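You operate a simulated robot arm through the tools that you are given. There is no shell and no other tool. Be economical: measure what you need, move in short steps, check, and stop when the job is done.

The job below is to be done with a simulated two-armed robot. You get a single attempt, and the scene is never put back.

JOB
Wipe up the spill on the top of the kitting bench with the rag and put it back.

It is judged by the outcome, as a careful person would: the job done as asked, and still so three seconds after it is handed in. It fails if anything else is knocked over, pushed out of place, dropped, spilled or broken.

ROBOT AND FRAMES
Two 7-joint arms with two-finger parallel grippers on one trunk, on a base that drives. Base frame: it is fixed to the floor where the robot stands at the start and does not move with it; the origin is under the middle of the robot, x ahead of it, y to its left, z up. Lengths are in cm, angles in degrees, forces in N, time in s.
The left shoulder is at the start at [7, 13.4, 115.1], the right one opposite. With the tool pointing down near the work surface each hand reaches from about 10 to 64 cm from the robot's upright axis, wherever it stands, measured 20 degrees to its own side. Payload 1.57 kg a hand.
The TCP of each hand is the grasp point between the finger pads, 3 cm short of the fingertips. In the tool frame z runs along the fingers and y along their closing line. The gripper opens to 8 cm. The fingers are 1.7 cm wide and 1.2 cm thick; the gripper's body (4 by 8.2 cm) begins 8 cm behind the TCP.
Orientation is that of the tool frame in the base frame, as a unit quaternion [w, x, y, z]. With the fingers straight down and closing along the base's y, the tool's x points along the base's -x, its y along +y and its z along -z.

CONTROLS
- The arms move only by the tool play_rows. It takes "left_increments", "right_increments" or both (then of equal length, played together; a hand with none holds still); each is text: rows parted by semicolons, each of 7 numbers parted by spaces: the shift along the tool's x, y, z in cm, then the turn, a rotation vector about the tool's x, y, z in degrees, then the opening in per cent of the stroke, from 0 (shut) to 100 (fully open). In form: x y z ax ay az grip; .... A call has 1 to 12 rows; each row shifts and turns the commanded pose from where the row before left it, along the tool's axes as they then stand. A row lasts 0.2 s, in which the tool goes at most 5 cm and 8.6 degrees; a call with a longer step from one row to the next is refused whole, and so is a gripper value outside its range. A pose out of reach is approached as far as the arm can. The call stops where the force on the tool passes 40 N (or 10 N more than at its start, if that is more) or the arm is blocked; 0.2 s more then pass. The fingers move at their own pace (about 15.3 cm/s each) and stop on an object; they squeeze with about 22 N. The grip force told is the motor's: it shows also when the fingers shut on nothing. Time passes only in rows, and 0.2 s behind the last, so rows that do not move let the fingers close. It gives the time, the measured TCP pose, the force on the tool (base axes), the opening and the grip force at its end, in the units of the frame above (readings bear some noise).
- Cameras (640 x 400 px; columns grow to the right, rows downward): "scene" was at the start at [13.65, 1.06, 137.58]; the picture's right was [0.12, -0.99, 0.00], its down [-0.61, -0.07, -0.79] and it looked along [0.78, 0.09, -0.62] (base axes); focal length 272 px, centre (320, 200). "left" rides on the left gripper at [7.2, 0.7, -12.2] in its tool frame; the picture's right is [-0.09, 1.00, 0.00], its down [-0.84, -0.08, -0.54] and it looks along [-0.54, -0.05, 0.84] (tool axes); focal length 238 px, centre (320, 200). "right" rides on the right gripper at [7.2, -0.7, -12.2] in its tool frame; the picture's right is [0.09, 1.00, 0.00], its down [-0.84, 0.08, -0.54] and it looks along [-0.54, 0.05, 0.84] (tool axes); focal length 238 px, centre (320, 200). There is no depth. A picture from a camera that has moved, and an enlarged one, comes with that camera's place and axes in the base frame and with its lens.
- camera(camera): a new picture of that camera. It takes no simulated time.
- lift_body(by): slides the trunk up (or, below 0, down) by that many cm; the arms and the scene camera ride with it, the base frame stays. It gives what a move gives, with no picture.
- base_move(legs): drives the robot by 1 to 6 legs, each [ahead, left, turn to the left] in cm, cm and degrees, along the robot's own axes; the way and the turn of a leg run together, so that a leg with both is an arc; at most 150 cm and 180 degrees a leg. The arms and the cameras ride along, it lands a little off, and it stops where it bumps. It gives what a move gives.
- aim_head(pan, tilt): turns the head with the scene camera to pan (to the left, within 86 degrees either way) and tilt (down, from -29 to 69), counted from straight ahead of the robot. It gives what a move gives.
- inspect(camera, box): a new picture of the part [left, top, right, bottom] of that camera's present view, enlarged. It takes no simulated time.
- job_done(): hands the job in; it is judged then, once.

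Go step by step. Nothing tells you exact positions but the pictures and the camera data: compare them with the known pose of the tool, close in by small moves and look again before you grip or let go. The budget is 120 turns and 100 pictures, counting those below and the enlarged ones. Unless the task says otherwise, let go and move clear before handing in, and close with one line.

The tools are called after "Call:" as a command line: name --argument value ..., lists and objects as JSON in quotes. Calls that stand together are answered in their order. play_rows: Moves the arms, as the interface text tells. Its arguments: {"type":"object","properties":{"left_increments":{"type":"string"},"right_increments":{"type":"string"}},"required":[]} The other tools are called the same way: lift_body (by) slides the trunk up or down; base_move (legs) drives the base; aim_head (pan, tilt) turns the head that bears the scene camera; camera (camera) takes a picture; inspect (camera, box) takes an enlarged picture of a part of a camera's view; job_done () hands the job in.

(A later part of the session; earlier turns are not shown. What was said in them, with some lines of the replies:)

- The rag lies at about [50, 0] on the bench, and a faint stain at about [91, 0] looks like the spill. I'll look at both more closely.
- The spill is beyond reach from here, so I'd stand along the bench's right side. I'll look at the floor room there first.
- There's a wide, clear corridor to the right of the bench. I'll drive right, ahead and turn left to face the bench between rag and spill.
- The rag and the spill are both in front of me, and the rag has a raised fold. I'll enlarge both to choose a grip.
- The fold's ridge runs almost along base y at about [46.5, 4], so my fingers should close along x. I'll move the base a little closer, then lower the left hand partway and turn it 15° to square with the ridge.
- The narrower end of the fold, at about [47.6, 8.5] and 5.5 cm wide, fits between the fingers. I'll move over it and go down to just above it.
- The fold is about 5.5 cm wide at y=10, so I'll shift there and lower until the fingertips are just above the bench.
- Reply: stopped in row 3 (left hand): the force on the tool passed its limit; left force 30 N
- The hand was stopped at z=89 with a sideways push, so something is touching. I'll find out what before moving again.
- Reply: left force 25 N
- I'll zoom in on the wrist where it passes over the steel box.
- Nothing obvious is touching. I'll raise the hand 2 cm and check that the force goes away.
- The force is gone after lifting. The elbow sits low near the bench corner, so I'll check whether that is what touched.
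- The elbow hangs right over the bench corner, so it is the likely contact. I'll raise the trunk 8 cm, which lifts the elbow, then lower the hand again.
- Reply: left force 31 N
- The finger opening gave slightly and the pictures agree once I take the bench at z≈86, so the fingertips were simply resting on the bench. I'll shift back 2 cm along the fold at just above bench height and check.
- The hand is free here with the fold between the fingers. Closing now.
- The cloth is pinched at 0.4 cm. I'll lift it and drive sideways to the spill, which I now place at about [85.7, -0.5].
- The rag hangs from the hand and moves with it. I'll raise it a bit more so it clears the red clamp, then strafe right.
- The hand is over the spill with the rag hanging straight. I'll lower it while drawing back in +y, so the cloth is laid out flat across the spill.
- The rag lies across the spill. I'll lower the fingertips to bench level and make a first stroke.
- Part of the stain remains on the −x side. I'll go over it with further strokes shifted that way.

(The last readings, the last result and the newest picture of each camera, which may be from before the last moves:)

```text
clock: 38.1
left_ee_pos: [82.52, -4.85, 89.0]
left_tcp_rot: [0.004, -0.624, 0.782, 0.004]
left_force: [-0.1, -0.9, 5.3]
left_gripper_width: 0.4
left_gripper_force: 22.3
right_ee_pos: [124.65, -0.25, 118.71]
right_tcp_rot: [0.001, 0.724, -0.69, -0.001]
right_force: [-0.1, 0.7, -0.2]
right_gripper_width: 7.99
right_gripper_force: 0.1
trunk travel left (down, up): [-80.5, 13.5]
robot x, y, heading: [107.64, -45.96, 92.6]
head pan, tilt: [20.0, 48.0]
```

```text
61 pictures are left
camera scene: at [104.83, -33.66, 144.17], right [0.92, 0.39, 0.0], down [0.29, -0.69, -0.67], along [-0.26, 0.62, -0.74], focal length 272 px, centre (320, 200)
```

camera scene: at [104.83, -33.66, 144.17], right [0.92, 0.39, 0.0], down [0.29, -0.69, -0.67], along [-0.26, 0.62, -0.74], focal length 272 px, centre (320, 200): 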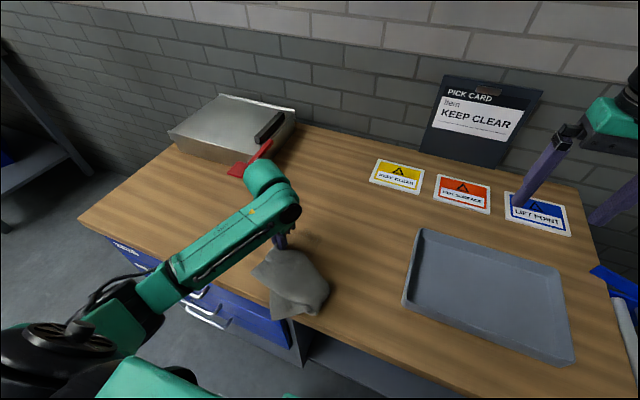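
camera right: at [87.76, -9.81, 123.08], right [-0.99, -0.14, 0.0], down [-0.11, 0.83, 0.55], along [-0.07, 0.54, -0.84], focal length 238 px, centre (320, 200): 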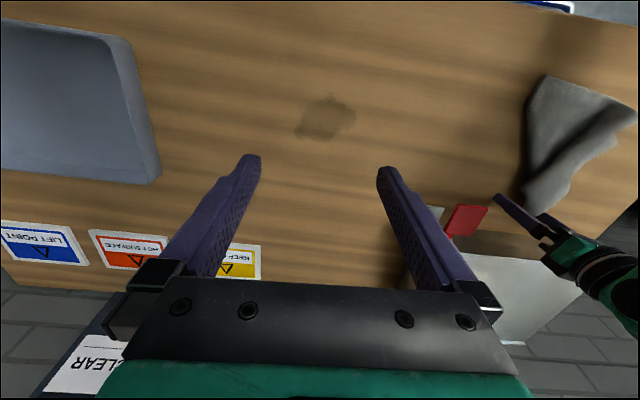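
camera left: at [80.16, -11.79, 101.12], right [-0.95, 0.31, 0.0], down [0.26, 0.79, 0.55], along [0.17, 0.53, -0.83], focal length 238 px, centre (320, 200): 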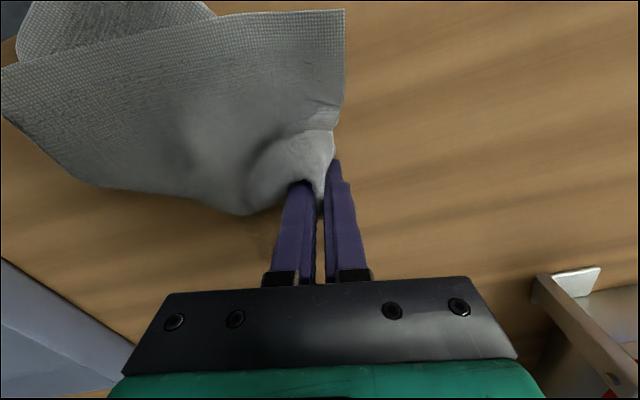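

That side looks clean. One more pass on the +x side, then I'll lift the rag to inspect the whole area.

Call:
play_rows --left_increments "-2.4 -0.8 0 0 0 0 0; -2.4 -0.8 0 0 0 0 0; -2.4 -0.8 0 0 0 0 0; -2.4 -0.8 0 0 0 0 0; -2.4 -0.8 0 0 0 0 0; 2.4 -0.5 0 0 0 0 0; 2.4 -0.5 0 0 0 0 0; 2.4 -0.5 0 0 0 0 0; 2.4 -0.5 0 0 0 0 0; 2 -0.5 0 0 0 0 0"

Call:
play_rows --left_increments "-2.5 1.2 0 0 0 0 0; -2.5 1.2 0 0 0 0 0; -2.5 1.2 0 0 0 0 0; -2.5 1.2 0 0 0 0 0; 0 0 -3 0 0 0 0; 0 0 -4 0 0 0 0; 0 0 -5 0 0 0 0; 0 0 -5 0 0 0 0; 0 0 -5 0 0 0 0; 0 0 0 0 0 0 0"

Call:
camera --camera "left"

Call:
camera --camera "scene"

```text
clock: 40.3
left_ee_pos: [88.76, -5.49, 88.94]
left_tcp_rot: [0.01, -0.625, 0.781, 0.007]
left_force: [-2.0, 11.0, 21.9]
left_gripper_width: 0.41
left_gripper_force: 22.0
right_ee_pos: [124.63, -0.23, 118.79]
right_tcp_rot: [0.0, 0.723, -0.691, -0.001]
right_force: [-0.1, 0.2, -0.9]
right_gripper_width: 8.0
right_gripper_force: 0.0
trunk travel left (down, up): [-80.5, 13.5]
robot x, y, heading: [108.02, -46.02, 92.6]
head pan, tilt: [20.0, 48.0]
```

```text
clock: 40.6
left_ee_pos: [88.76, -5.67, 89.09]
left_tcp_rot: [0.005, -0.623, 0.782, 0.003]
left_force: [4.3, -12.7, 16.7]
left_gripper_width: 0.41
left_gripper_force: 22.0
right_ee_pos: [124.73, -0.54, 118.75]
right_tcp_rot: [-0.001, 0.724, -0.69, -0.001]
right_force: [-0.2, -0.6, -0.1]
right_gripper_width: 8.0
right_gripper_force: 0.0
trunk travel left (down, up): [-80.5, 13.5]
robot x, y, heading: [107.95, -45.49, 92.6]
head pan, tilt: [20.0, 48.0]
stopped in row 1 (left hand): the force on the tool passed its limit (the readings are from after the stop); the commanded pose is now the measured one
```

```text
60 pictures are left
camera left: at [86.49, -12.54, 101.14], right [-0.95, 0.31, 0.0], down [0.26, 0.79, 0.55], along [0.17, 0.52, -0.83], focal length 238 px, centre (320, 200)
```

left: 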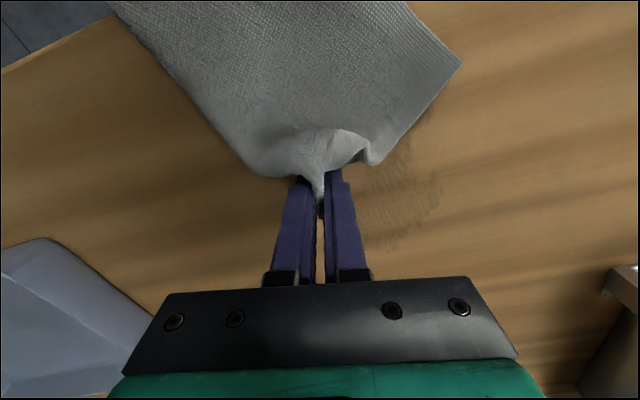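

```text
59 pictures are left
camera scene: at [104.81, -33.95, 144.19], right [0.92, 0.39, 0.0], down [0.29, -0.68, -0.67], along [-0.26, 0.62, -0.74], focal length 272 px, centre (320, 200)
```

scene: 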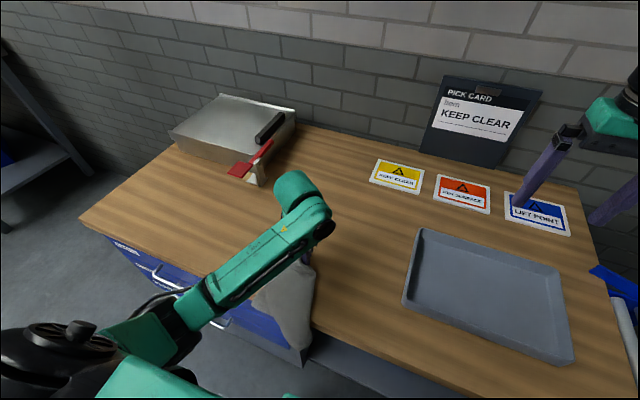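

A faint remnant is left around [84, -1]. I'll drag the trailing cloth over it and add sideways strokes.

Call:
play_rows --left_increments "-2.4 1.7 -0.1 0 0 0 0; -2.4 1.7 0 0 0 0 0; -2.4 1.7 0 0 0 0 0; -2.4 1.7 0 0 0 0 0; -0.65 -2.9 0 0 0 0 0; -0.65 -2.9 0 0 0 0 0; 0.65 2.9 0 0 0 0 0; 0.65 2.9 0 0 0 0 0; 0.5 1.5 0 0 0 0 0; 0 0 0 0 0 0 0"

Call:
camera --camera "left"

Call:
play_rows --left_increments "2.3 -0.6 0 0 0 0 0; 2.3 -0.6 0 0 0 0 0; 2.3 -0.6 0 0 0 0 0; 2.3 -0.6 0 0 0 0 0; 0 0 0 0 0 0 0"

Call:
camera --camera "left"

```text
clock: 42.8
left_ee_pos: [82.88, 5.57, 89.06]
left_tcp_rot: [0.004, -0.623, 0.782, 0.002]
left_force: [0.0, -0.1, 0.0]
left_gripper_width: 0.41
left_gripper_force: 22.3
right_ee_pos: [124.56, -0.21, 118.7]
right_tcp_rot: [0.0, 0.723, -0.69, 0.0]
right_force: [-0.3, -0.4, 0.3]
right_gripper_width: 8.0
right_gripper_force: 0.1
trunk travel left (down, up): [-80.5, 13.5]
robot x, y, heading: [107.58, -45.79, 92.9]
head pan, tilt: [20.0, 48.0]
```

```text
58 pictures are left
camera left: at [80.54, -1.34, 101.2], right [-0.95, 0.31, 0.0], down [0.26, 0.79, 0.55], along [0.17, 0.52, -0.84], focal length 238 px, centre (320, 200)
```

left: 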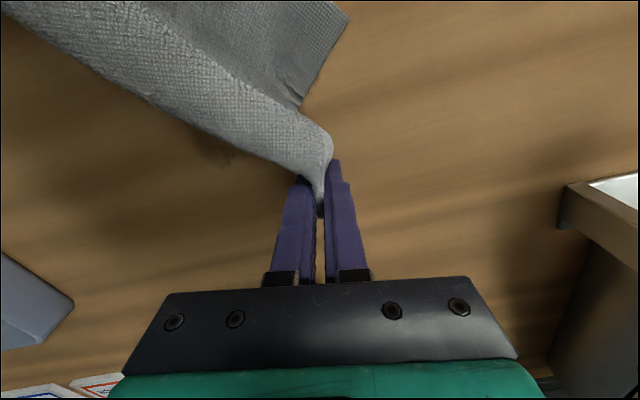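

```text
clock: 44.0
left_ee_pos: [82.87, -4.04, 89.07]
left_tcp_rot: [0.003, -0.623, 0.782, 0.003]
left_force: [-0.1, 7.5, 14.8]
left_gripper_width: 0.4
left_gripper_force: 22.4
right_ee_pos: [124.69, -0.22, 118.7]
right_tcp_rot: [0.001, 0.723, -0.69, -0.001]
right_force: [-0.5, 0.0, -0.1]
right_gripper_width: 8.01
right_gripper_force: 0.2
trunk travel left (down, up): [-80.5, 13.5]
robot x, y, heading: [107.56, -46.12, 92.5]
head pan, tilt: [20.0, 48.0]
```

```text
57 pictures are left
camera left: at [80.61, -10.91, 101.13], right [-0.95, 0.31, 0.0], down [0.26, 0.79, 0.55], along [0.17, 0.52, -0.83], focal length 238 px, centre (320, 200)
```

left: 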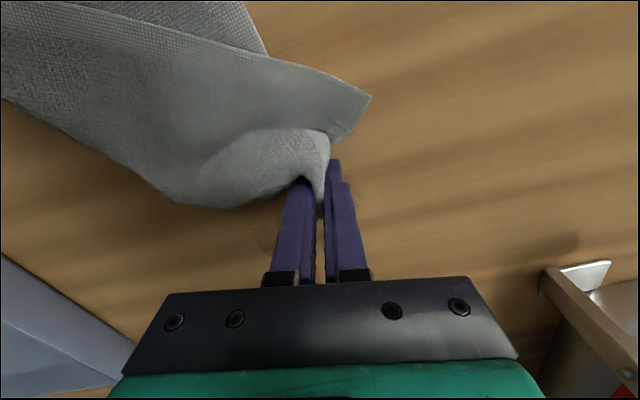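

It looks nearly gone. I'll lift the rag away to inspect the bench.

Call:
play_rows --left_increments "0 0 -3 0 0 0 0; 0 0 -4 0 0 0 0; -3 4 -4 0 0 0 0; -3 4 -4 0 0 0 0; -3 4 -3 0 0 0 0; 0 0 -3 0 0 0 0; 0 0 0 0 0 0 0"

Call:
aim_head --pan 22 --tilt 55

Call:
camera --camera "scene"

Call:
camera --camera "left"

```text
refused: row 3 steps farther than a row can; nothing moved
```

```text
clock: 44.7
left_ee_pos: [82.8, -4.06, 89.02]
left_tcp_rot: [0.004, -0.623, 0.782, 0.003]
left_force: [-1.3, 9.3, 20.3]
left_gripper_width: 0.41
left_gripper_force: 21.6
right_ee_pos: [124.68, -0.24, 118.63]
right_tcp_rot: [0.001, 0.723, -0.69, -0.001]
right_force: [0.4, -0.5, 0.0]
right_gripper_width: 8.02
right_gripper_force: 0.0
trunk travel left (down, up): [-80.5, 13.5]
robot x, y, heading: [107.9, -45.73, 92.6]
head pan, tilt: [22.0, 55.0]
```

```text
56 pictures are left
camera scene: at [104.89, -34.31, 143.27], right [0.91, 0.42, 0.0], down [0.34, -0.74, -0.57], along [-0.24, 0.52, -0.82], focal length 272 px, centre (320, 200)
```

scene: 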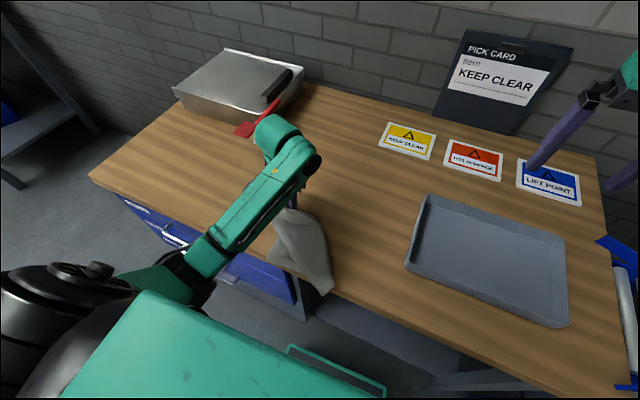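

```text
55 pictures are left
camera left: at [80.61, -10.91, 101.13], right [-0.95, 0.31, 0.0], down [0.26, 0.79, 0.55], along [0.17, 0.52, -0.83], focal length 238 px, centre (320, 200)
```

left: 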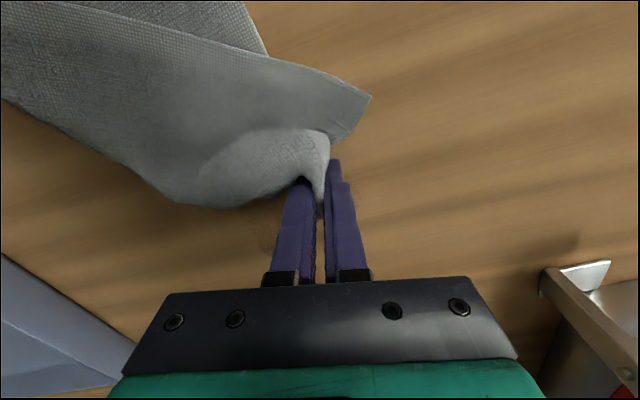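

That row was too long, so I'll redo the lift with smaller steps.

Call:
play_rows --left_increments "0 0 -3 0 0 0 0; 0 0 -4.5 0 0 0 0; -1.5 2.5 -3.5 0 0 0 0; -1.5 2.5 -3.5 0 0 0 0; -1.5 2.5 -3.5 0 0 0 0; 0 2 -3 0 0 0 0; 0 2 -3 0 0 0 0; 0 0 0 0 0 0 0"

Call:
inspect --camera "scene" --box '[200, 150, 400, 290]'

Call:
camera --camera "left"

```text
clock: 46.5
left_ee_pos: [72.4, 2.68, 112.81]
left_tcp_rot: [0.003, -0.623, 0.782, 0.002]
left_force: [0.5, 0.3, -0.4]
left_gripper_width: 0.42
left_gripper_force: 21.9
right_ee_pos: [124.57, -0.13, 118.61]
right_tcp_rot: [0.0, 0.723, -0.691, 0.0]
right_force: [0.4, -0.1, 0.2]
right_gripper_width: 8.01
right_gripper_force: 0.0
trunk travel left (down, up): [-80.5, 13.5]
robot x, y, heading: [108.32, -45.91, 92.6]
head pan, tilt: [22.0, 55.0]
```

```text
2.86 times, centred on (300, 220) of scene
camera zoom: at [104.73, -34.22, 143.24], right [0.91, 0.42, 0.0], down [0.34, -0.74, -0.57], along [-0.24, 0.52, -0.82], focal length 777 px, centre (377, 143)
```

zoom: 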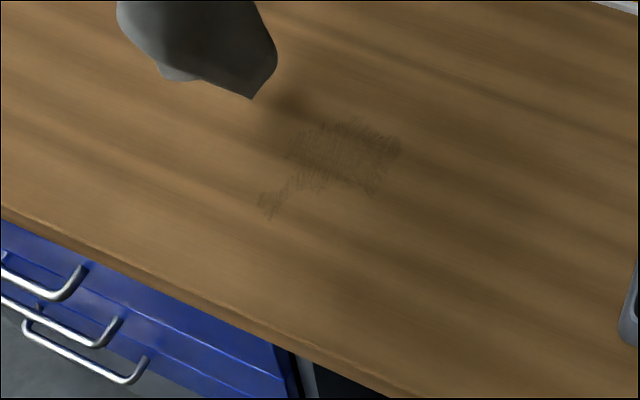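

```text
53 pictures are left
camera left: at [70.12, -4.19, 125.02], right [-0.95, 0.31, 0.0], down [0.26, 0.79, 0.55], along [0.17, 0.52, -0.84], focal length 238 px, centre (320, 200)
```

left: 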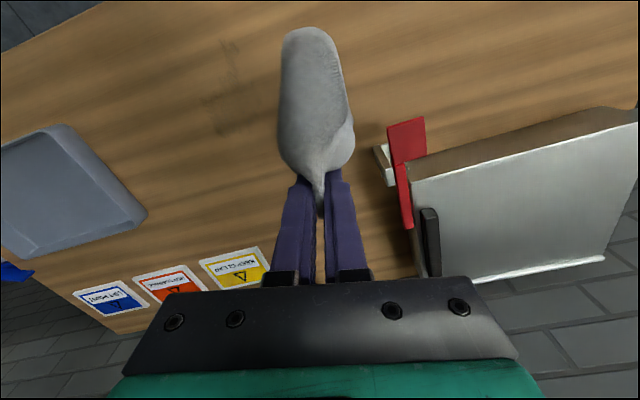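

A faint patch is left around [86, 0], with a tail to [82, -7]. I'll lay the rag down again and do a denser set of strokes.

Call:
play_rows --left_increments "1.1 -3.75 1.1 0 0 0 0; 1.1 -3.75 1.1 0 0 0 0; 1.1 -3.75 1.1 0 0 0 0; 1.1 -3.75 1.1 0 0 0 0; -1.8 0.4 3.2 0 0 0 0; -1.8 0.4 3.2 0 0 0 0; -1.8 0.4 3.2 0 0 0 0; -1.8 0.4 3.2 0 0 0 0; -1.8 0.4 3.2 0 0 0 0; -1.8 0.4 3 0 0 0 0; 0 0 0 0 0 0 0"

Call:
camera --camera "left"

```text
clock: 48.9
left_ee_pos: [86.29, 6.31, 89.49]
left_tcp_rot: [0.004, -0.624, 0.781, 0.003]
left_force: [-0.1, 0.6, -0.4]
left_gripper_width: 0.41
left_gripper_force: 21.9
right_ee_pos: [124.56, -0.15, 118.71]
right_tcp_rot: [0.0, 0.723, -0.69, 0.0]
right_force: [-0.3, 0.0, 0.5]
right_gripper_width: 7.99
right_gripper_force: 0.1
trunk travel left (down, up): [-80.5, 13.5]
robot x, y, heading: [108.28, -45.48, 92.4]
head pan, tilt: [22.0, 55.0]
```

```text
52 pictures are left
camera left: at [84.02, -0.55, 101.74], right [-0.95, 0.31, 0.0], down [0.26, 0.79, 0.55], along [0.17, 0.52, -0.84], focal length 238 px, centre (320, 200)
```

left: 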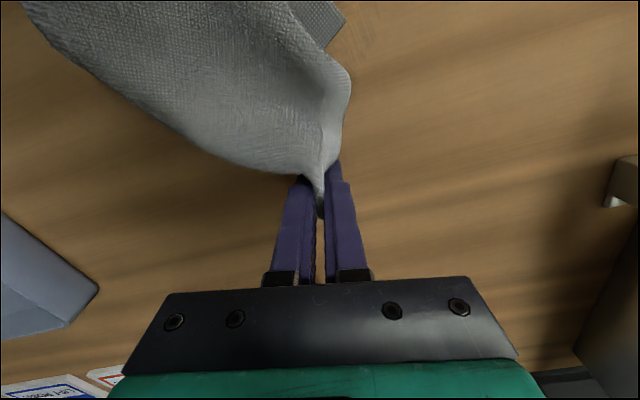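

Call:
play_rows --left_increments "0 0 0.35 0 0 0 0; -0.88 -3.9 0 0 0 0 0; 2.4 -0.5 0 0 0 0 0; 0.88 3.9 0 0 0 0 0; 0.88 3.9 0 0 0 0 0; 2.4 -0.5 0 0 0 0 0; -0.88 -3.9 0 0 0 0 0; -0.88 -3.9 0 0 0 0 0; 2.4 -0.5 0 0 0 0 0; 0.88 3.9 0 0 0 0 0; 0.88 3.9 0 0 0 0 0; 2.4 -0.5 0 0 0 0 0"

Call:
play_rows --left_increments "-0.88 -3.9 0 0 0 0 0; -0.88 -3.9 0 0 0 0 0; 2 -0.5 0 0 0 0 0; 0.88 3.9 0 0 0 0 0; 0.88 3.9 0 0 0 0 0; -2.4 0.5 0 0 0 0 0; -2.4 0.5 0 0 0 0 0; -2.4 0.5 0 0 0 0 0; -2.4 0.5 0 0 0 0 0; -2.4 0.5 0 0 0 0 0; 0 0 0 0 0 0 0"

Call:
camera --camera "left"

Call:
camera --camera "scene"

```text
clock: 51.5
left_ee_pos: [81.95, -3.67, 89.34]
left_tcp_rot: [0.005, -0.623, 0.782, 0.002]
left_force: [-0.2, -0.2, 0.2]
left_gripper_width: 0.42
left_gripper_force: 21.6
right_ee_pos: [124.63, -0.36, 118.83]
right_tcp_rot: [-0.001, 0.724, -0.69, -0.001]
right_force: [0.2, -0.7, 0.2]
right_gripper_width: 7.97
right_gripper_force: 0.1
trunk travel left (down, up): [-80.5, 13.5]
robot x, y, heading: [108.26, -45.8, 92.8]
head pan, tilt: [22.0, 55.0]
```

```text
clock: 53.9
left_ee_pos: [82.27, 6.54, 88.96]
left_tcp_rot: [0.004, -0.623, 0.782, 0.002]
left_force: [0.3, -0.6, 0.5]
left_gripper_width: 0.39
left_gripper_force: 21.7
right_ee_pos: [124.59, -0.29, 118.65]
right_tcp_rot: [0.0, 0.724, -0.69, -0.001]
right_force: [-0.2, -0.7, -0.2]
right_gripper_width: 8.0
right_gripper_force: 0.0
trunk travel left (down, up): [-80.5, 13.5]
robot x, y, heading: [107.8, -46.17, 92.8]
head pan, tilt: [22.0, 55.0]
```

```text
51 pictures are left
camera left: at [80.06, -0.41, 101.2], right [-0.95, 0.31, 0.0], down [0.26, 0.79, 0.55], along [0.17, 0.52, -0.84], focal length 238 px, centre (320, 200)
```

left: 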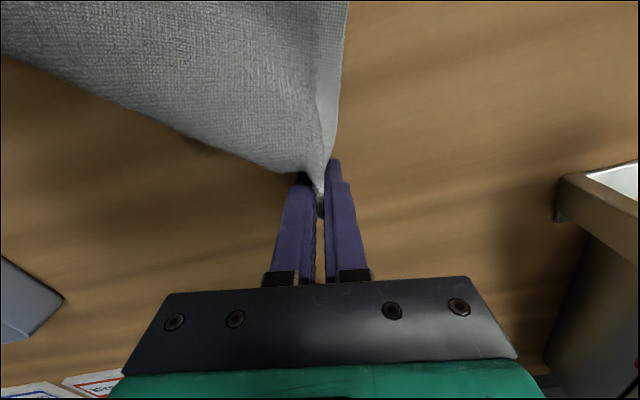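

```text
50 pictures are left
camera scene: at [104.71, -34.34, 143.24], right [0.91, 0.42, 0.0], down [0.34, -0.74, -0.57], along [-0.24, 0.52, -0.82], focal length 272 px, centre (320, 200)
```

scene: 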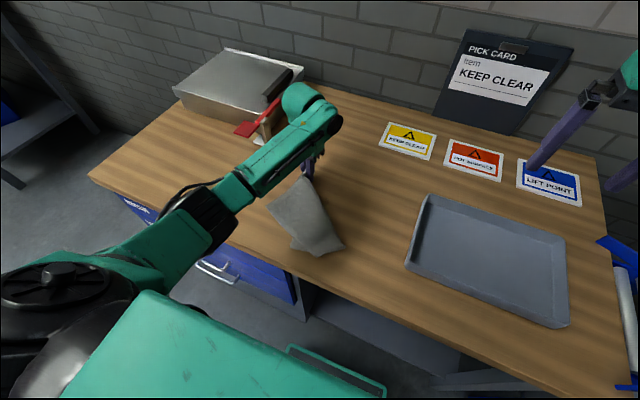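

The cloth lies nicely flat. A few more sideways drags here, then lift and inspect.

Call:
play_rows --left_increments "-0.88 -3.9 0 0 0 0 0; -0.88 -3.9 0 0 0 0 0; 0.88 3.9 0 0 0 0 0; 0.88 3.9 0 0 0 0 0; -0.88 -3.9 0 0 0 0 0; -0.88 -3.9 0 0 0 0 0; 0.88 3.9 0 0 0 0 0; 0.88 3.9 0 0 0 0 0; 0 0 0 0 0 0 0"

Call:
play_rows --left_increments "0 0 -3 0 0 0 0; 0 0 -4.5 0 0 0 0; 0.5 2.5 -3.5 0 0 0 0; 0.5 2.5 -3.5 0 0 0 0; 0.5 2.5 -3.5 0 0 0 0; 0.5 2 -3 0 0 0 0; 0.5 2 -3 0 0 0 0; 0 0 0 0 0 0 0"

Call:
inspect --camera "scene" --box '[200, 150, 400, 290]'

Call:
inspect --camera "left" --box '[140, 0, 300, 180]'

```text
clock: 55.9
left_ee_pos: [82.65, 6.48, 89.59]
left_tcp_rot: [0.003, -0.623, 0.782, 0.003]
left_force: [0.0, -0.2, -0.8]
left_gripper_width: 0.4
left_gripper_force: 21.7
right_ee_pos: [124.67, -0.22, 118.6]
right_tcp_rot: [0.001, 0.724, -0.69, 0.0]
right_force: [-0.3, 0.2, 0.3]
right_gripper_width: 7.96
right_gripper_force: 0.0
trunk travel left (down, up): [-80.5, 13.5]
robot x, y, heading: [108.0, -46.12, 92.9]
head pan, tilt: [22.0, 55.0]
```

```text
clock: 57.7
left_ee_pos: [70.98, 6.38, 113.1]
left_tcp_rot: [0.004, -0.623, 0.782, 0.002]
left_force: [0.1, 0.2, -0.1]
left_gripper_width: 0.42
left_gripper_force: 21.9
right_ee_pos: [124.53, -0.26, 118.71]
right_tcp_rot: [-0.001, 0.723, -0.69, 0.0]
right_force: [0.2, 0.3, 0.0]
right_gripper_width: 7.98
right_gripper_force: 0.1
trunk travel left (down, up): [-80.5, 13.5]
robot x, y, heading: [108.1, -45.83, 92.8]
head pan, tilt: [22.0, 55.0]
```

```text
2.86 times, centred on (300, 220) of scene
camera zoom: at [104.74, -34.25, 143.24], right [0.91, 0.42, 0.0], down [0.34, -0.74, -0.57], along [-0.24, 0.52, -0.82], focal length 777 px, centre (377, 143)
```

zoom: 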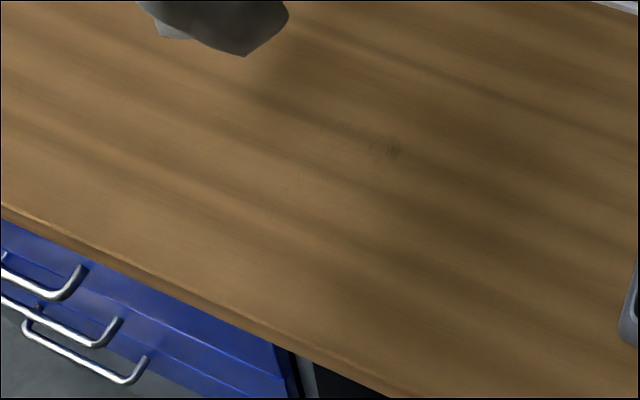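

```text
2.22 times, centred on (220, 90) of left
camera zoom: at [68.58, -0.61, 125.24], right [-0.95, 0.31, 0.0], down [0.26, 0.79, 0.55], along [0.17, 0.52, -0.84], focal length 530 px, centre (542, 444)
```

zoom: 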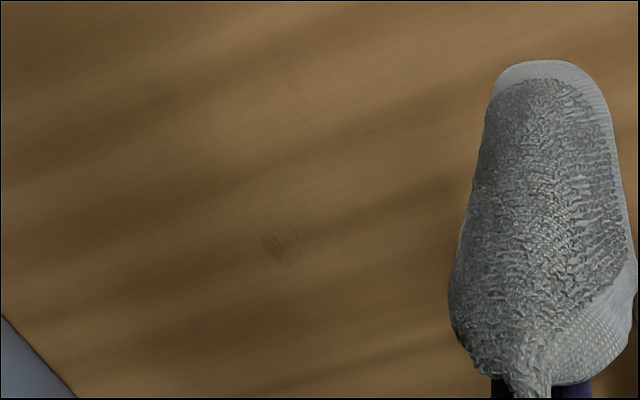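

Only a small trace remains at about [89.5, 2]. One more pass centred there.

Call:
play_rows --left_increments "1.3 -4.2 0.9 0 0 0 0; 1.3 -4.2 0.9 0 0 0 0; 1.3 -4.2 0.9 0 0 0 0; 1.3 -4.2 0.9 0 0 0 0; 1.3 -4.2 0.9 0 0 0 0; -1.8 0.4 3.2 0 0 0 0; -1.8 0.4 3.2 0 0 0 0; -1.8 0.4 3.2 0 0 0 0; -1.8 0.4 3.2 0 0 0 0; -1.8 0.4 3.2 0 0 0 0; -1.8 0.4 3.2 0 0 0 0; 0 0 0.2 0 0 0 0"

Call:
play_rows --left_increments "-0.8 -3.5 0 0 0 0 0; 2.2 -0.5 0 0 0 0 0; 0.8 3.5 0 0 0 0 0; 0.8 3.5 0 0 0 0 0; 2.2 -0.5 0 0 0 0 0; -0.8 -3.5 0 0 0 0 0; -0.8 -3.5 0 0 0 0 0; 2.2 -0.5 0 0 0 0 0; 0.8 3.5 0 0 0 0 0; 0.8 3.5 0 0 0 0 0; 2.2 -0.5 0 0 0 0 0"

Call:
play_rows --left_increments "-0.8 -3.5 0 0 0 0 0; -0.8 -3.5 0 0 0 0 0; -2.4 0.5 0 0 0 0 0; -2.4 0.5 0 0 0 0 0; -2.4 0.5 0 0 0 0 0; -2.4 0.5 0 0 0 0 0; 0.8 3.5 0 0 0 0 0; 0.8 3.5 0 0 0 0 0; -0.8 -3.5 0 0 0 0 0; -0.8 -3.5 0 0 0 0 0; 0.8 3.5 0 0 0 0 0; 0.8 3.5 0 0 0 0 0"

Call:
play_rows --left_increments "0 0 -3 0 0 0 0; 0 0 -4.5 0 0 0 0; 0.5 2.5 -3.5 0 0 0 0; 0.5 2.5 -3.5 0 0 0 0; 0.5 2.5 -3.5 0 0 0 0; 0.5 3.5 -3 0 0 0 0; 0.5 3.5 -3 0 0 0 0; 0 0 0 0 0 0 0"

Call:
inspect --camera "scene" --box '[200, 150, 400, 290]'

Call:
camera --camera "left"

```text
clock: 60.3
left_ee_pos: [89.79, 6.82, 89.45]
left_tcp_rot: [0.004, -0.622, 0.783, 0.002]
left_force: [-0.9, -0.1, 1.0]
left_gripper_width: 0.42
left_gripper_force: 22.2
right_ee_pos: [124.56, -0.21, 118.81]
right_tcp_rot: [0.0, 0.724, -0.69, 0.0]
right_force: [-0.6, 0.0, -1.3]
right_gripper_width: 8.01
right_gripper_force: 0.1
trunk travel left (down, up): [-80.5, 13.5]
robot x, y, heading: [107.63, -46.2, 92.7]
head pan, tilt: [22.0, 55.0]
```

```text
clock: 62.7
left_ee_pos: [86.15, -2.04, 89.06]
left_tcp_rot: [0.004, -0.623, 0.782, 0.003]
left_force: [-0.1, -0.4, -0.1]
left_gripper_width: 0.43
left_gripper_force: 22.0
right_ee_pos: [124.59, -0.33, 118.7]
right_tcp_rot: [-0.001, 0.724, -0.69, -0.001]
right_force: [1.0, -0.2, 0.2]
right_gripper_width: 7.98
right_gripper_force: 0.0
trunk travel left (down, up): [-80.5, 13.5]
robot x, y, heading: [108.19, -45.82, 92.6]
head pan, tilt: [22.0, 55.0]
```

```text
clock: 65.3
left_ee_pos: [86.07, 7.26, 89.44]
left_tcp_rot: [0.005, -0.624, 0.782, 0.002]
left_force: [0.1, 0.9, 0.4]
left_gripper_width: 0.43
left_gripper_force: 22.1
right_ee_pos: [124.45, -0.3, 118.77]
right_tcp_rot: [-0.001, 0.723, -0.691, 0.0]
right_force: [-0.9, 0.4, 0.1]
right_gripper_width: 8.0
right_gripper_force: 0.0
trunk travel left (down, up): [-80.5, 13.5]
robot x, y, heading: [107.82, -45.65, 93.0]
head pan, tilt: [22.0, 55.0]
```

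```text
clock: 67.1
left_ee_pos: [71.37, 8.37, 113.23]
left_tcp_rot: [0.004, -0.623, 0.782, 0.003]
left_force: [0.1, -0.2, 0.4]
left_gripper_width: 0.4
left_gripper_force: 22.0
right_ee_pos: [124.6, -0.31, 118.85]
right_tcp_rot: [0.0, 0.724, -0.69, -0.001]
right_force: [0.2, -0.3, 0.4]
right_gripper_width: 8.0
right_gripper_force: 0.0
trunk travel left (down, up): [-80.5, 13.5]
robot x, y, heading: [107.99, -45.76, 92.7]
head pan, tilt: [22.0, 55.0]
```

```text
2.86 times, centred on (300, 220) of scene
camera zoom: at [104.78, -34.24, 143.24], right [0.91, 0.42, 0.0], down [0.34, -0.74, -0.57], along [-0.24, 0.52, -0.82], focal length 777 px, centre (377, 143)
```

zoom: 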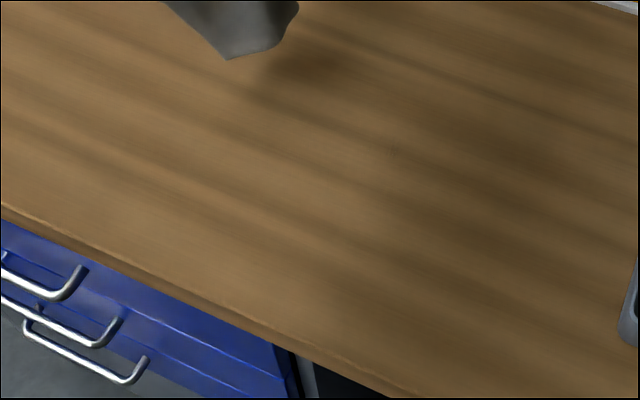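

```text
46 pictures are left
camera left: at [69.09, 1.43, 125.45], right [-0.95, 0.31, 0.0], down [0.26, 0.79, 0.55], along [0.17, 0.52, -0.84], focal length 238 px, centre (320, 200)
```

left: 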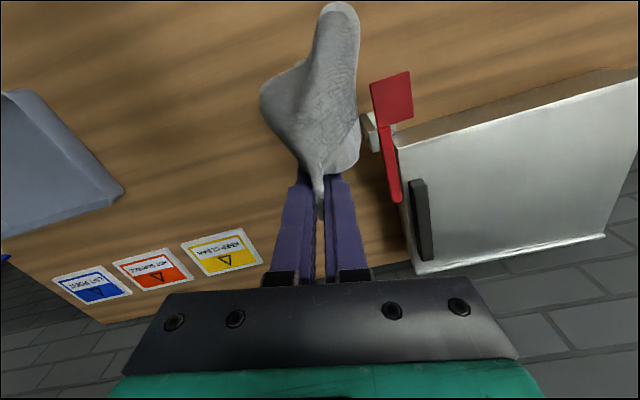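

The stain seems gone. I'll take one tight check of the spot before putting the rag back.

Call:
inspect --camera "scene" --box '[270, 170, 360, 230]'

Call:
inspect --camera "left" --box '[130, 0, 290, 180]'

```text
6.67 times, centred on (315, 200) of scene
camera zoom: at [104.78, -34.24, 143.24], right [0.91, 0.42, 0.0], down [0.34, -0.74, -0.57], along [-0.24, 0.52, -0.82], focal length 1813 px, centre (353, 200)
```

zoom: 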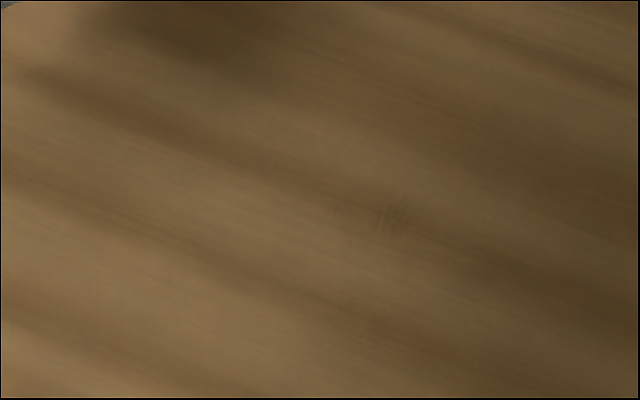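

```text
2.22 times, centred on (210, 90) of left
camera zoom: at [69.09, 1.43, 125.45], right [-0.95, 0.31, 0.0], down [0.26, 0.79, 0.55], along [0.17, 0.52, -0.84], focal length 530 px, centre (564, 444)
```

zoom: 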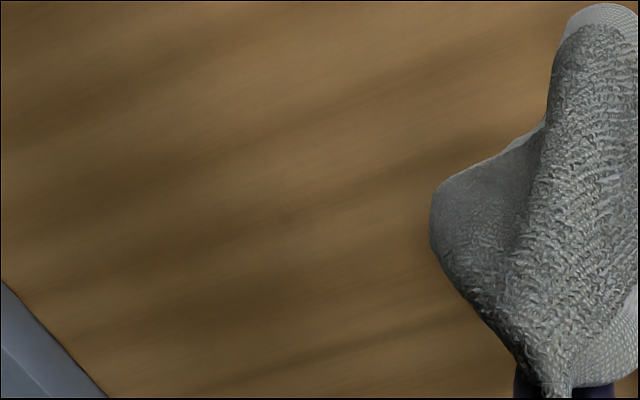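

A very faint dot is left at [89.6, 2], so I'll make one short extra pass directly over it.

Call:
play_rows --left_increments "1.4 -4.1 0.9 0 0 0 0; 1.4 -4.1 0.9 0 0 0 0; 1.4 -4.1 0.9 0 0 0 0; 1.4 -4.1 0.9 0 0 0 0; 1.4 -4.1 0.9 0 0 0 0; -1.6 0.4 3.2 0 0 0 0; -1.6 0.4 3.2 0 0 0 0; -1.6 0.4 3.2 0 0 0 0; -1.6 0.4 3.2 0 0 0 0; -1.6 0.4 3.2 0 0 0 0; -1.6 0.4 3.2 0 0 0 0; 0 0 0.4 0 0 0 0"

Call:
play_rows --left_increments "2.3 -0.5 0 0 0 0 0; 2.3 -0.5 0 0 0 0 0; 2.3 -0.5 0 0 0 0 0; 1.5 -0.3 0 0 0 0 0; -0.5 -2 0 0 0 0 0; -2.3 0.5 0 0 0 0 0; -2.3 0.5 0 0 0 0 0; 1 4 0 0 0 0 0; 1.5 -0.4 0 0 0 0 0; -1 -4 0 0 0 0 0; -2.3 0.5 0 0 0 0 0; -2 0.5 0 0 0 0 0"

Call:
play_rows --left_increments "0.9 4 0 0 0 0 0; -0.9 -4 0 0 0 0 0; 0.9 4 0 0 0 0 0; 0 0 -3 0 0 0 0; 0 0 -4.5 0 0 0 0; 0.5 2.5 -3.5 0 0 0 0; 0.5 2.5 -3.5 0 0 0 0; 0.5 2.5 -3.5 0 0 0 0; 0.5 3.5 -3 0 0 0 0; 0.5 3.5 -3 0 0 0 0; 0 0 0 0 0 0 0"

Call:
inspect --camera "scene" --box '[270, 170, 360, 230]'

Call:
camera --camera "scene"

```text
clock: 69.7
left_ee_pos: [90.11, 6.86, 89.19]
left_tcp_rot: [0.004, -0.623, 0.782, 0.002]
left_force: [0.1, 0.1, 0.1]
left_gripper_width: 0.42
left_gripper_force: 22.0
right_ee_pos: [124.49, -0.11, 118.72]
right_tcp_rot: [0.0, 0.724, -0.69, 0.0]
right_force: [0.5, 0.3, -0.8]
right_gripper_width: 8.0
right_gripper_force: 0.0
trunk travel left (down, up): [-80.5, 13.5]
robot x, y, heading: [108.22, -45.68, 92.6]
head pan, tilt: [22.0, 55.0]
```

```text
clock: 72.3
left_ee_pos: [91.84, 6.21, 89.21]
left_tcp_rot: [0.003, -0.623, 0.782, 0.001]
left_force: [0.3, -1.8, 0.6]
left_gripper_width: 0.42
left_gripper_force: 22.2
right_ee_pos: [124.56, -0.12, 118.66]
right_tcp_rot: [0.0, 0.723, -0.69, 0.0]
right_force: [-0.1, -0.3, -0.2]
right_gripper_width: 8.01
right_gripper_force: 0.1
trunk travel left (down, up): [-80.5, 13.5]
robot x, y, heading: [107.8, -45.93, 92.5]
head pan, tilt: [22.0, 55.0]
```

```text
clock: 74.7
left_ee_pos: [72.89, 6.84, 112.9]
left_tcp_rot: [0.004, -0.623, 0.782, 0.002]
left_force: [0.8, -0.7, -0.6]
left_gripper_width: 0.46
left_gripper_force: 22.2
right_ee_pos: [124.67, -0.22, 118.6]
right_tcp_rot: [0.0, 0.724, -0.69, 0.0]
right_force: [0.9, -0.4, -0.9]
right_gripper_width: 8.0
right_gripper_force: 0.0
trunk travel left (down, up): [-80.5, 13.5]
robot x, y, heading: [107.72, -45.44, 92.6]
head pan, tilt: [22.0, 55.0]
```

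```text
6.67 times, centred on (315, 200) of scene
camera zoom: at [104.81, -34.23, 143.24], right [0.91, 0.42, 0.0], down [0.34, -0.74, -0.57], along [-0.24, 0.52, -0.82], focal length 1813 px, centre (353, 200)
```

zoom: 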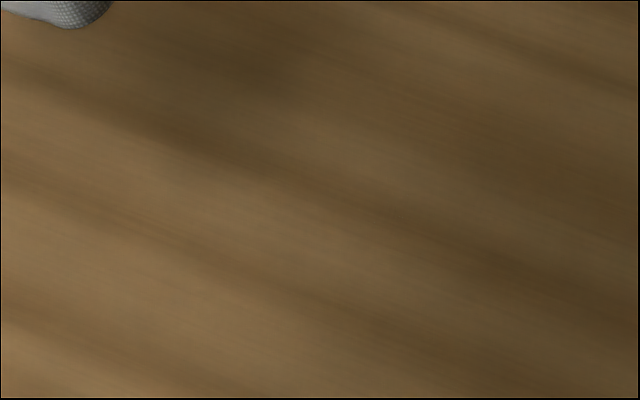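

```text
42 pictures are left
camera scene: at [104.81, -34.23, 143.24], right [0.91, 0.42, 0.0], down [0.34, -0.74, -0.57], along [-0.24, 0.52, -0.82], focal length 272 px, centre (320, 200)
```

scene: 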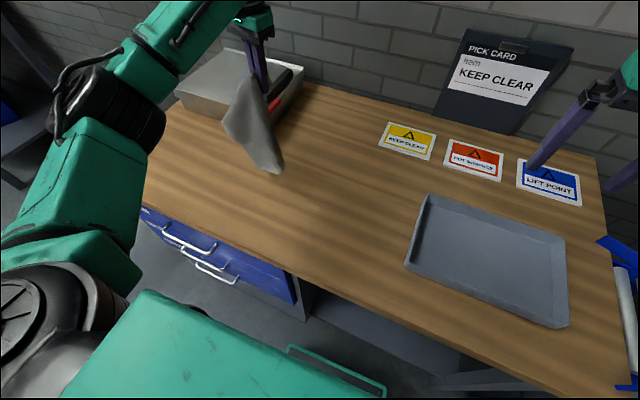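

The spot is clean. I'll draw the rag back clear of the red clamp and strafe back to its original place.

Call:
play_rows --left_increments "1.6 -3.4 0 0 0 0 0; 1.6 -3.4 0 0 0 0 0; 1.6 -3.4 0 0 0 0 0; 1.6 -3.4 0 0 0 0 0; 0 0 0 0 0 0 0"

Call:
base_move --legs '[[0, 38, 0]]'

Call:
camera --camera "scene"

```text
clock: 75.9
left_ee_pos: [84.87, -2.7, 113.08]
left_tcp_rot: [0.004, -0.623, 0.782, 0.002]
left_force: [0.5, 0.2, 0.3]
left_gripper_width: 0.4
left_gripper_force: 22.0
right_ee_pos: [124.55, -0.18, 118.67]
right_tcp_rot: [0.0, 0.723, -0.691, 0.0]
right_force: [-0.9, -0.2, 0.2]
right_gripper_width: 7.99
right_gripper_force: 0.1
trunk travel left (down, up): [-80.5, 13.5]
robot x, y, heading: [107.87, -45.44, 92.6]
head pan, tilt: [22.0, 55.0]
```

```text
clock: 78.3
left_ee_pos: [46.28, -4.77, 113.15]
left_tcp_rot: [0.003, -0.625, 0.78, 0.003]
left_force: [0.6, -0.5, 0.5]
left_gripper_width: 0.42
left_gripper_force: 22.3
right_ee_pos: [86.21, -1.91, 118.62]
right_tcp_rot: [0.001, 0.726, -0.688, 0.0]
right_force: [1.4, 0.0, -1.4]
right_gripper_width: 7.99
right_gripper_force: 0.1
trunk travel left (down, up): [-80.5, 13.5]
robot x, y, heading: [69.65, -47.69, 93.0]
head pan, tilt: [22.0, 55.0]
```

```text
41 pictures are left
camera scene: at [66.46, -36.2, 143.25], right [0.91, 0.42, 0.0], down [0.35, -0.74, -0.57], along [-0.24, 0.52, -0.82], focal length 272 px, centre (320, 200)
```

scene: 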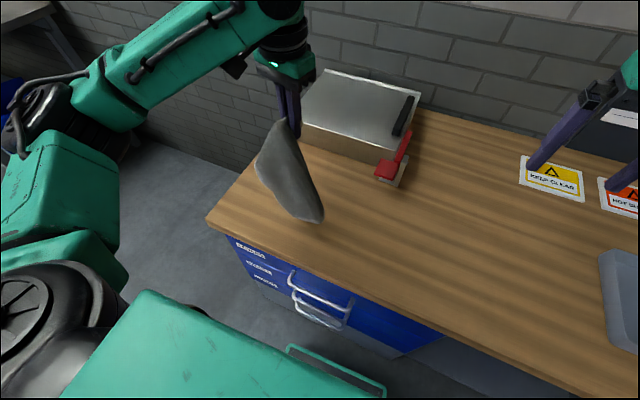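

The rag is above its old place. I'll lower it while drawing back in +y so it lies down as before.

Call:
play_rows --left_increments "-1.62 0.21 2.95 0 0 0 0; -1.62 0.21 2.95 0 0 0 0; -1.62 0.21 2.95 0 0 0 0; -1.62 0.21 2.95 0 0 0 0; -1.62 0.21 2.95 0 0 0 0; -1.62 0.21 2.95 0 0 0 0; -1.62 0.21 2.95 0 0 0 0; -1.62 0.21 2.95 0 0 0 0; 0 0 0 0 0 0 0"

Call:
camera --camera "scene"

Call:
camera --camera "left"

```text
clock: 80.3
left_ee_pos: [47.39, 8.53, 89.56]
left_tcp_rot: [0.004, -0.625, 0.78, 0.002]
left_force: [0.1, -0.2, 0.7]
left_gripper_width: 0.42
left_gripper_force: 21.6
right_ee_pos: [85.9, -2.02, 118.54]
right_tcp_rot: [0.0, 0.725, -0.689, 0.0]
right_force: [0.9, -1.1, 0.3]
right_gripper_width: 8.0
right_gripper_force: 0.0
trunk travel left (down, up): [-80.5, 13.5]
robot x, y, heading: [69.8, -47.63, 93.0]
head pan, tilt: [22.0, 55.0]
```

```text
40 pictures are left
camera scene: at [66.27, -36.27, 143.25], right [0.91, 0.42, 0.0], down [0.35, -0.74, -0.57], along [-0.24, 0.52, -0.82], focal length 272 px, centre (320, 200)
```

scene: 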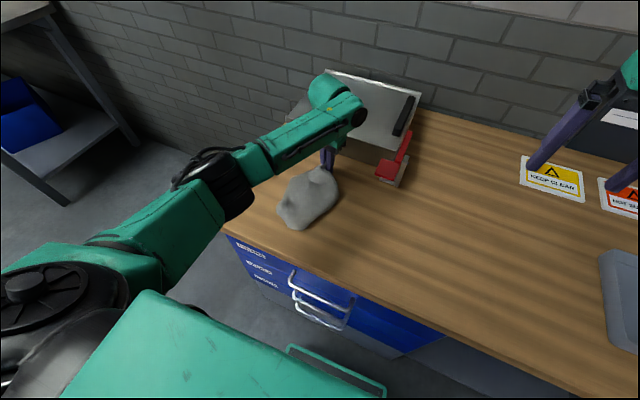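

```text
39 pictures are left
camera left: at [45.12, 1.6, 101.63], right [-0.95, 0.31, 0.0], down [0.26, 0.79, 0.55], along [0.17, 0.52, -0.84], focal length 238 px, centre (320, 200)
```

left: 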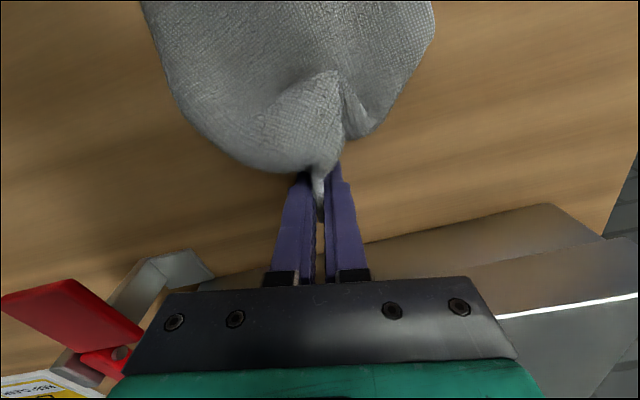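

The rag rests where it was, with its near edge at y≈−10.5 as before. I'll open the fingers and rise clear.

Call:
play_rows --left_increments "0 0 0 0 0 0 10; 0 0 0 0 0 0 25; 0 0 0 0 0 0 40; 0 0 -1 0 0 0 40; 0 0 -2 0 0 0 40; 0 0 -3 0 0 0 40; 0 0 -4 0 0 0 40; 0 0 -5 0 0 0 40; 0 0 -5 0 0 0 40; 0 0 0 0 0 0 40"

Call:
camera --camera "scene"

Call:
camera --camera "left"

```text
clock: 82.5
left_ee_pos: [47.41, 8.29, 109.41]
left_tcp_rot: [0.004, -0.626, 0.78, 0.002]
left_force: [-1.0, -0.2, -0.4]
left_gripper_width: 3.21
left_gripper_force: 0.1
right_ee_pos: [86.01, -2.06, 118.69]
right_tcp_rot: [0.0, 0.725, -0.689, 0.001]
right_force: [0.2, -0.6, -0.3]
right_gripper_width: 8.01
right_gripper_force: 0.1
trunk travel left (down, up): [-80.5, 13.5]
robot x, y, heading: [69.45, -47.68, 93.1]
head pan, tilt: [22.0, 55.0]
```

```text
38 pictures are left
camera scene: at [66.29, -36.19, 143.24], right [0.91, 0.42, 0.0], down [0.35, -0.74, -0.57], along [-0.24, 0.52, -0.82], focal length 272 px, centre (320, 200)
```

scene: 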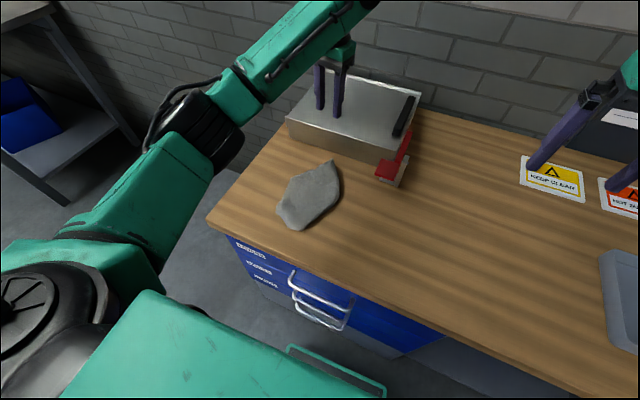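

```text
37 pictures are left
camera left: at [45.16, 1.42, 121.48], right [-0.95, 0.31, 0.0], down [0.26, 0.8, 0.55], along [0.17, 0.52, -0.84], focal length 238 px, centre (320, 200)
```

left: 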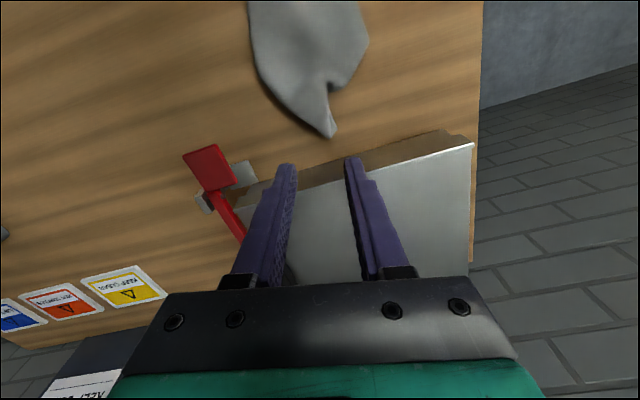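

The rag is back in place with both hands clear. One last look at the whole bench.

Call:
aim_head --pan -8 --tilt 48

Call:
camera --camera "scene"

Call:
inspect --camera "scene" --box '[300, 170, 480, 300]'

```text
clock: 83.5
left_ee_pos: [47.45, 8.16, 109.39]
left_tcp_rot: [0.004, -0.625, 0.78, 0.003]
left_force: [-0.2, -0.3, 0.7]
left_gripper_width: 3.17
left_gripper_force: 0.0
right_ee_pos: [86.0, -2.02, 118.78]
right_tcp_rot: [0.0, 0.725, -0.689, 0.0]
right_force: [-0.1, 0.1, -0.9]
right_gripper_width: 7.99
right_gripper_force: 0.1
trunk travel left (down, up): [-80.5, 13.5]
robot x, y, heading: [69.69, -47.99, 93.2]
head pan, tilt: [-8.0, 48.0]
```

```text
36 pictures are left
camera scene: at [70.02, -34.92, 144.17], right [1.0, -0.09, 0.0], down [-0.06, -0.74, -0.67], along [0.06, 0.67, -0.74], focal length 272 px, centre (320, 200)
```

scene: 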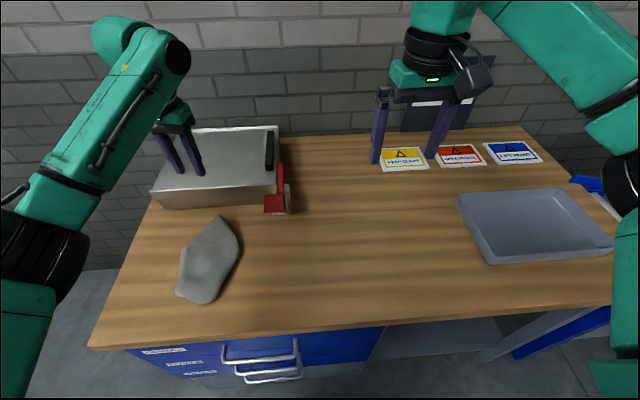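

```text
3.08 times, centred on (390, 235) of scene
camera zoom: at [70.02, -34.92, 144.17], right [1.0, -0.09, 0.0], down [-0.06, -0.74, -0.67], along [0.06, 0.67, -0.74], focal length 837 px, centre (105, 92)
```

zoom: 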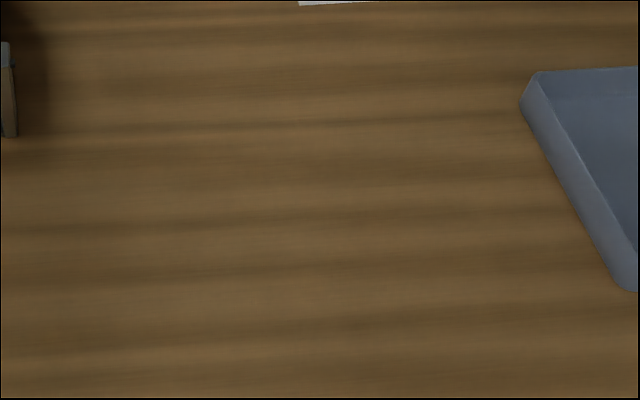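

The bench is clean, the rag is back in its place and nothing else has moved, so I'm handing it in.

Call:
job_done

```text
The job is handed in.
```

I wiped up the spill until no trace showed in the last close-up, then put the rag back where it was; it lies a little more bunched than before, and nothing else on the bench was disturbed.
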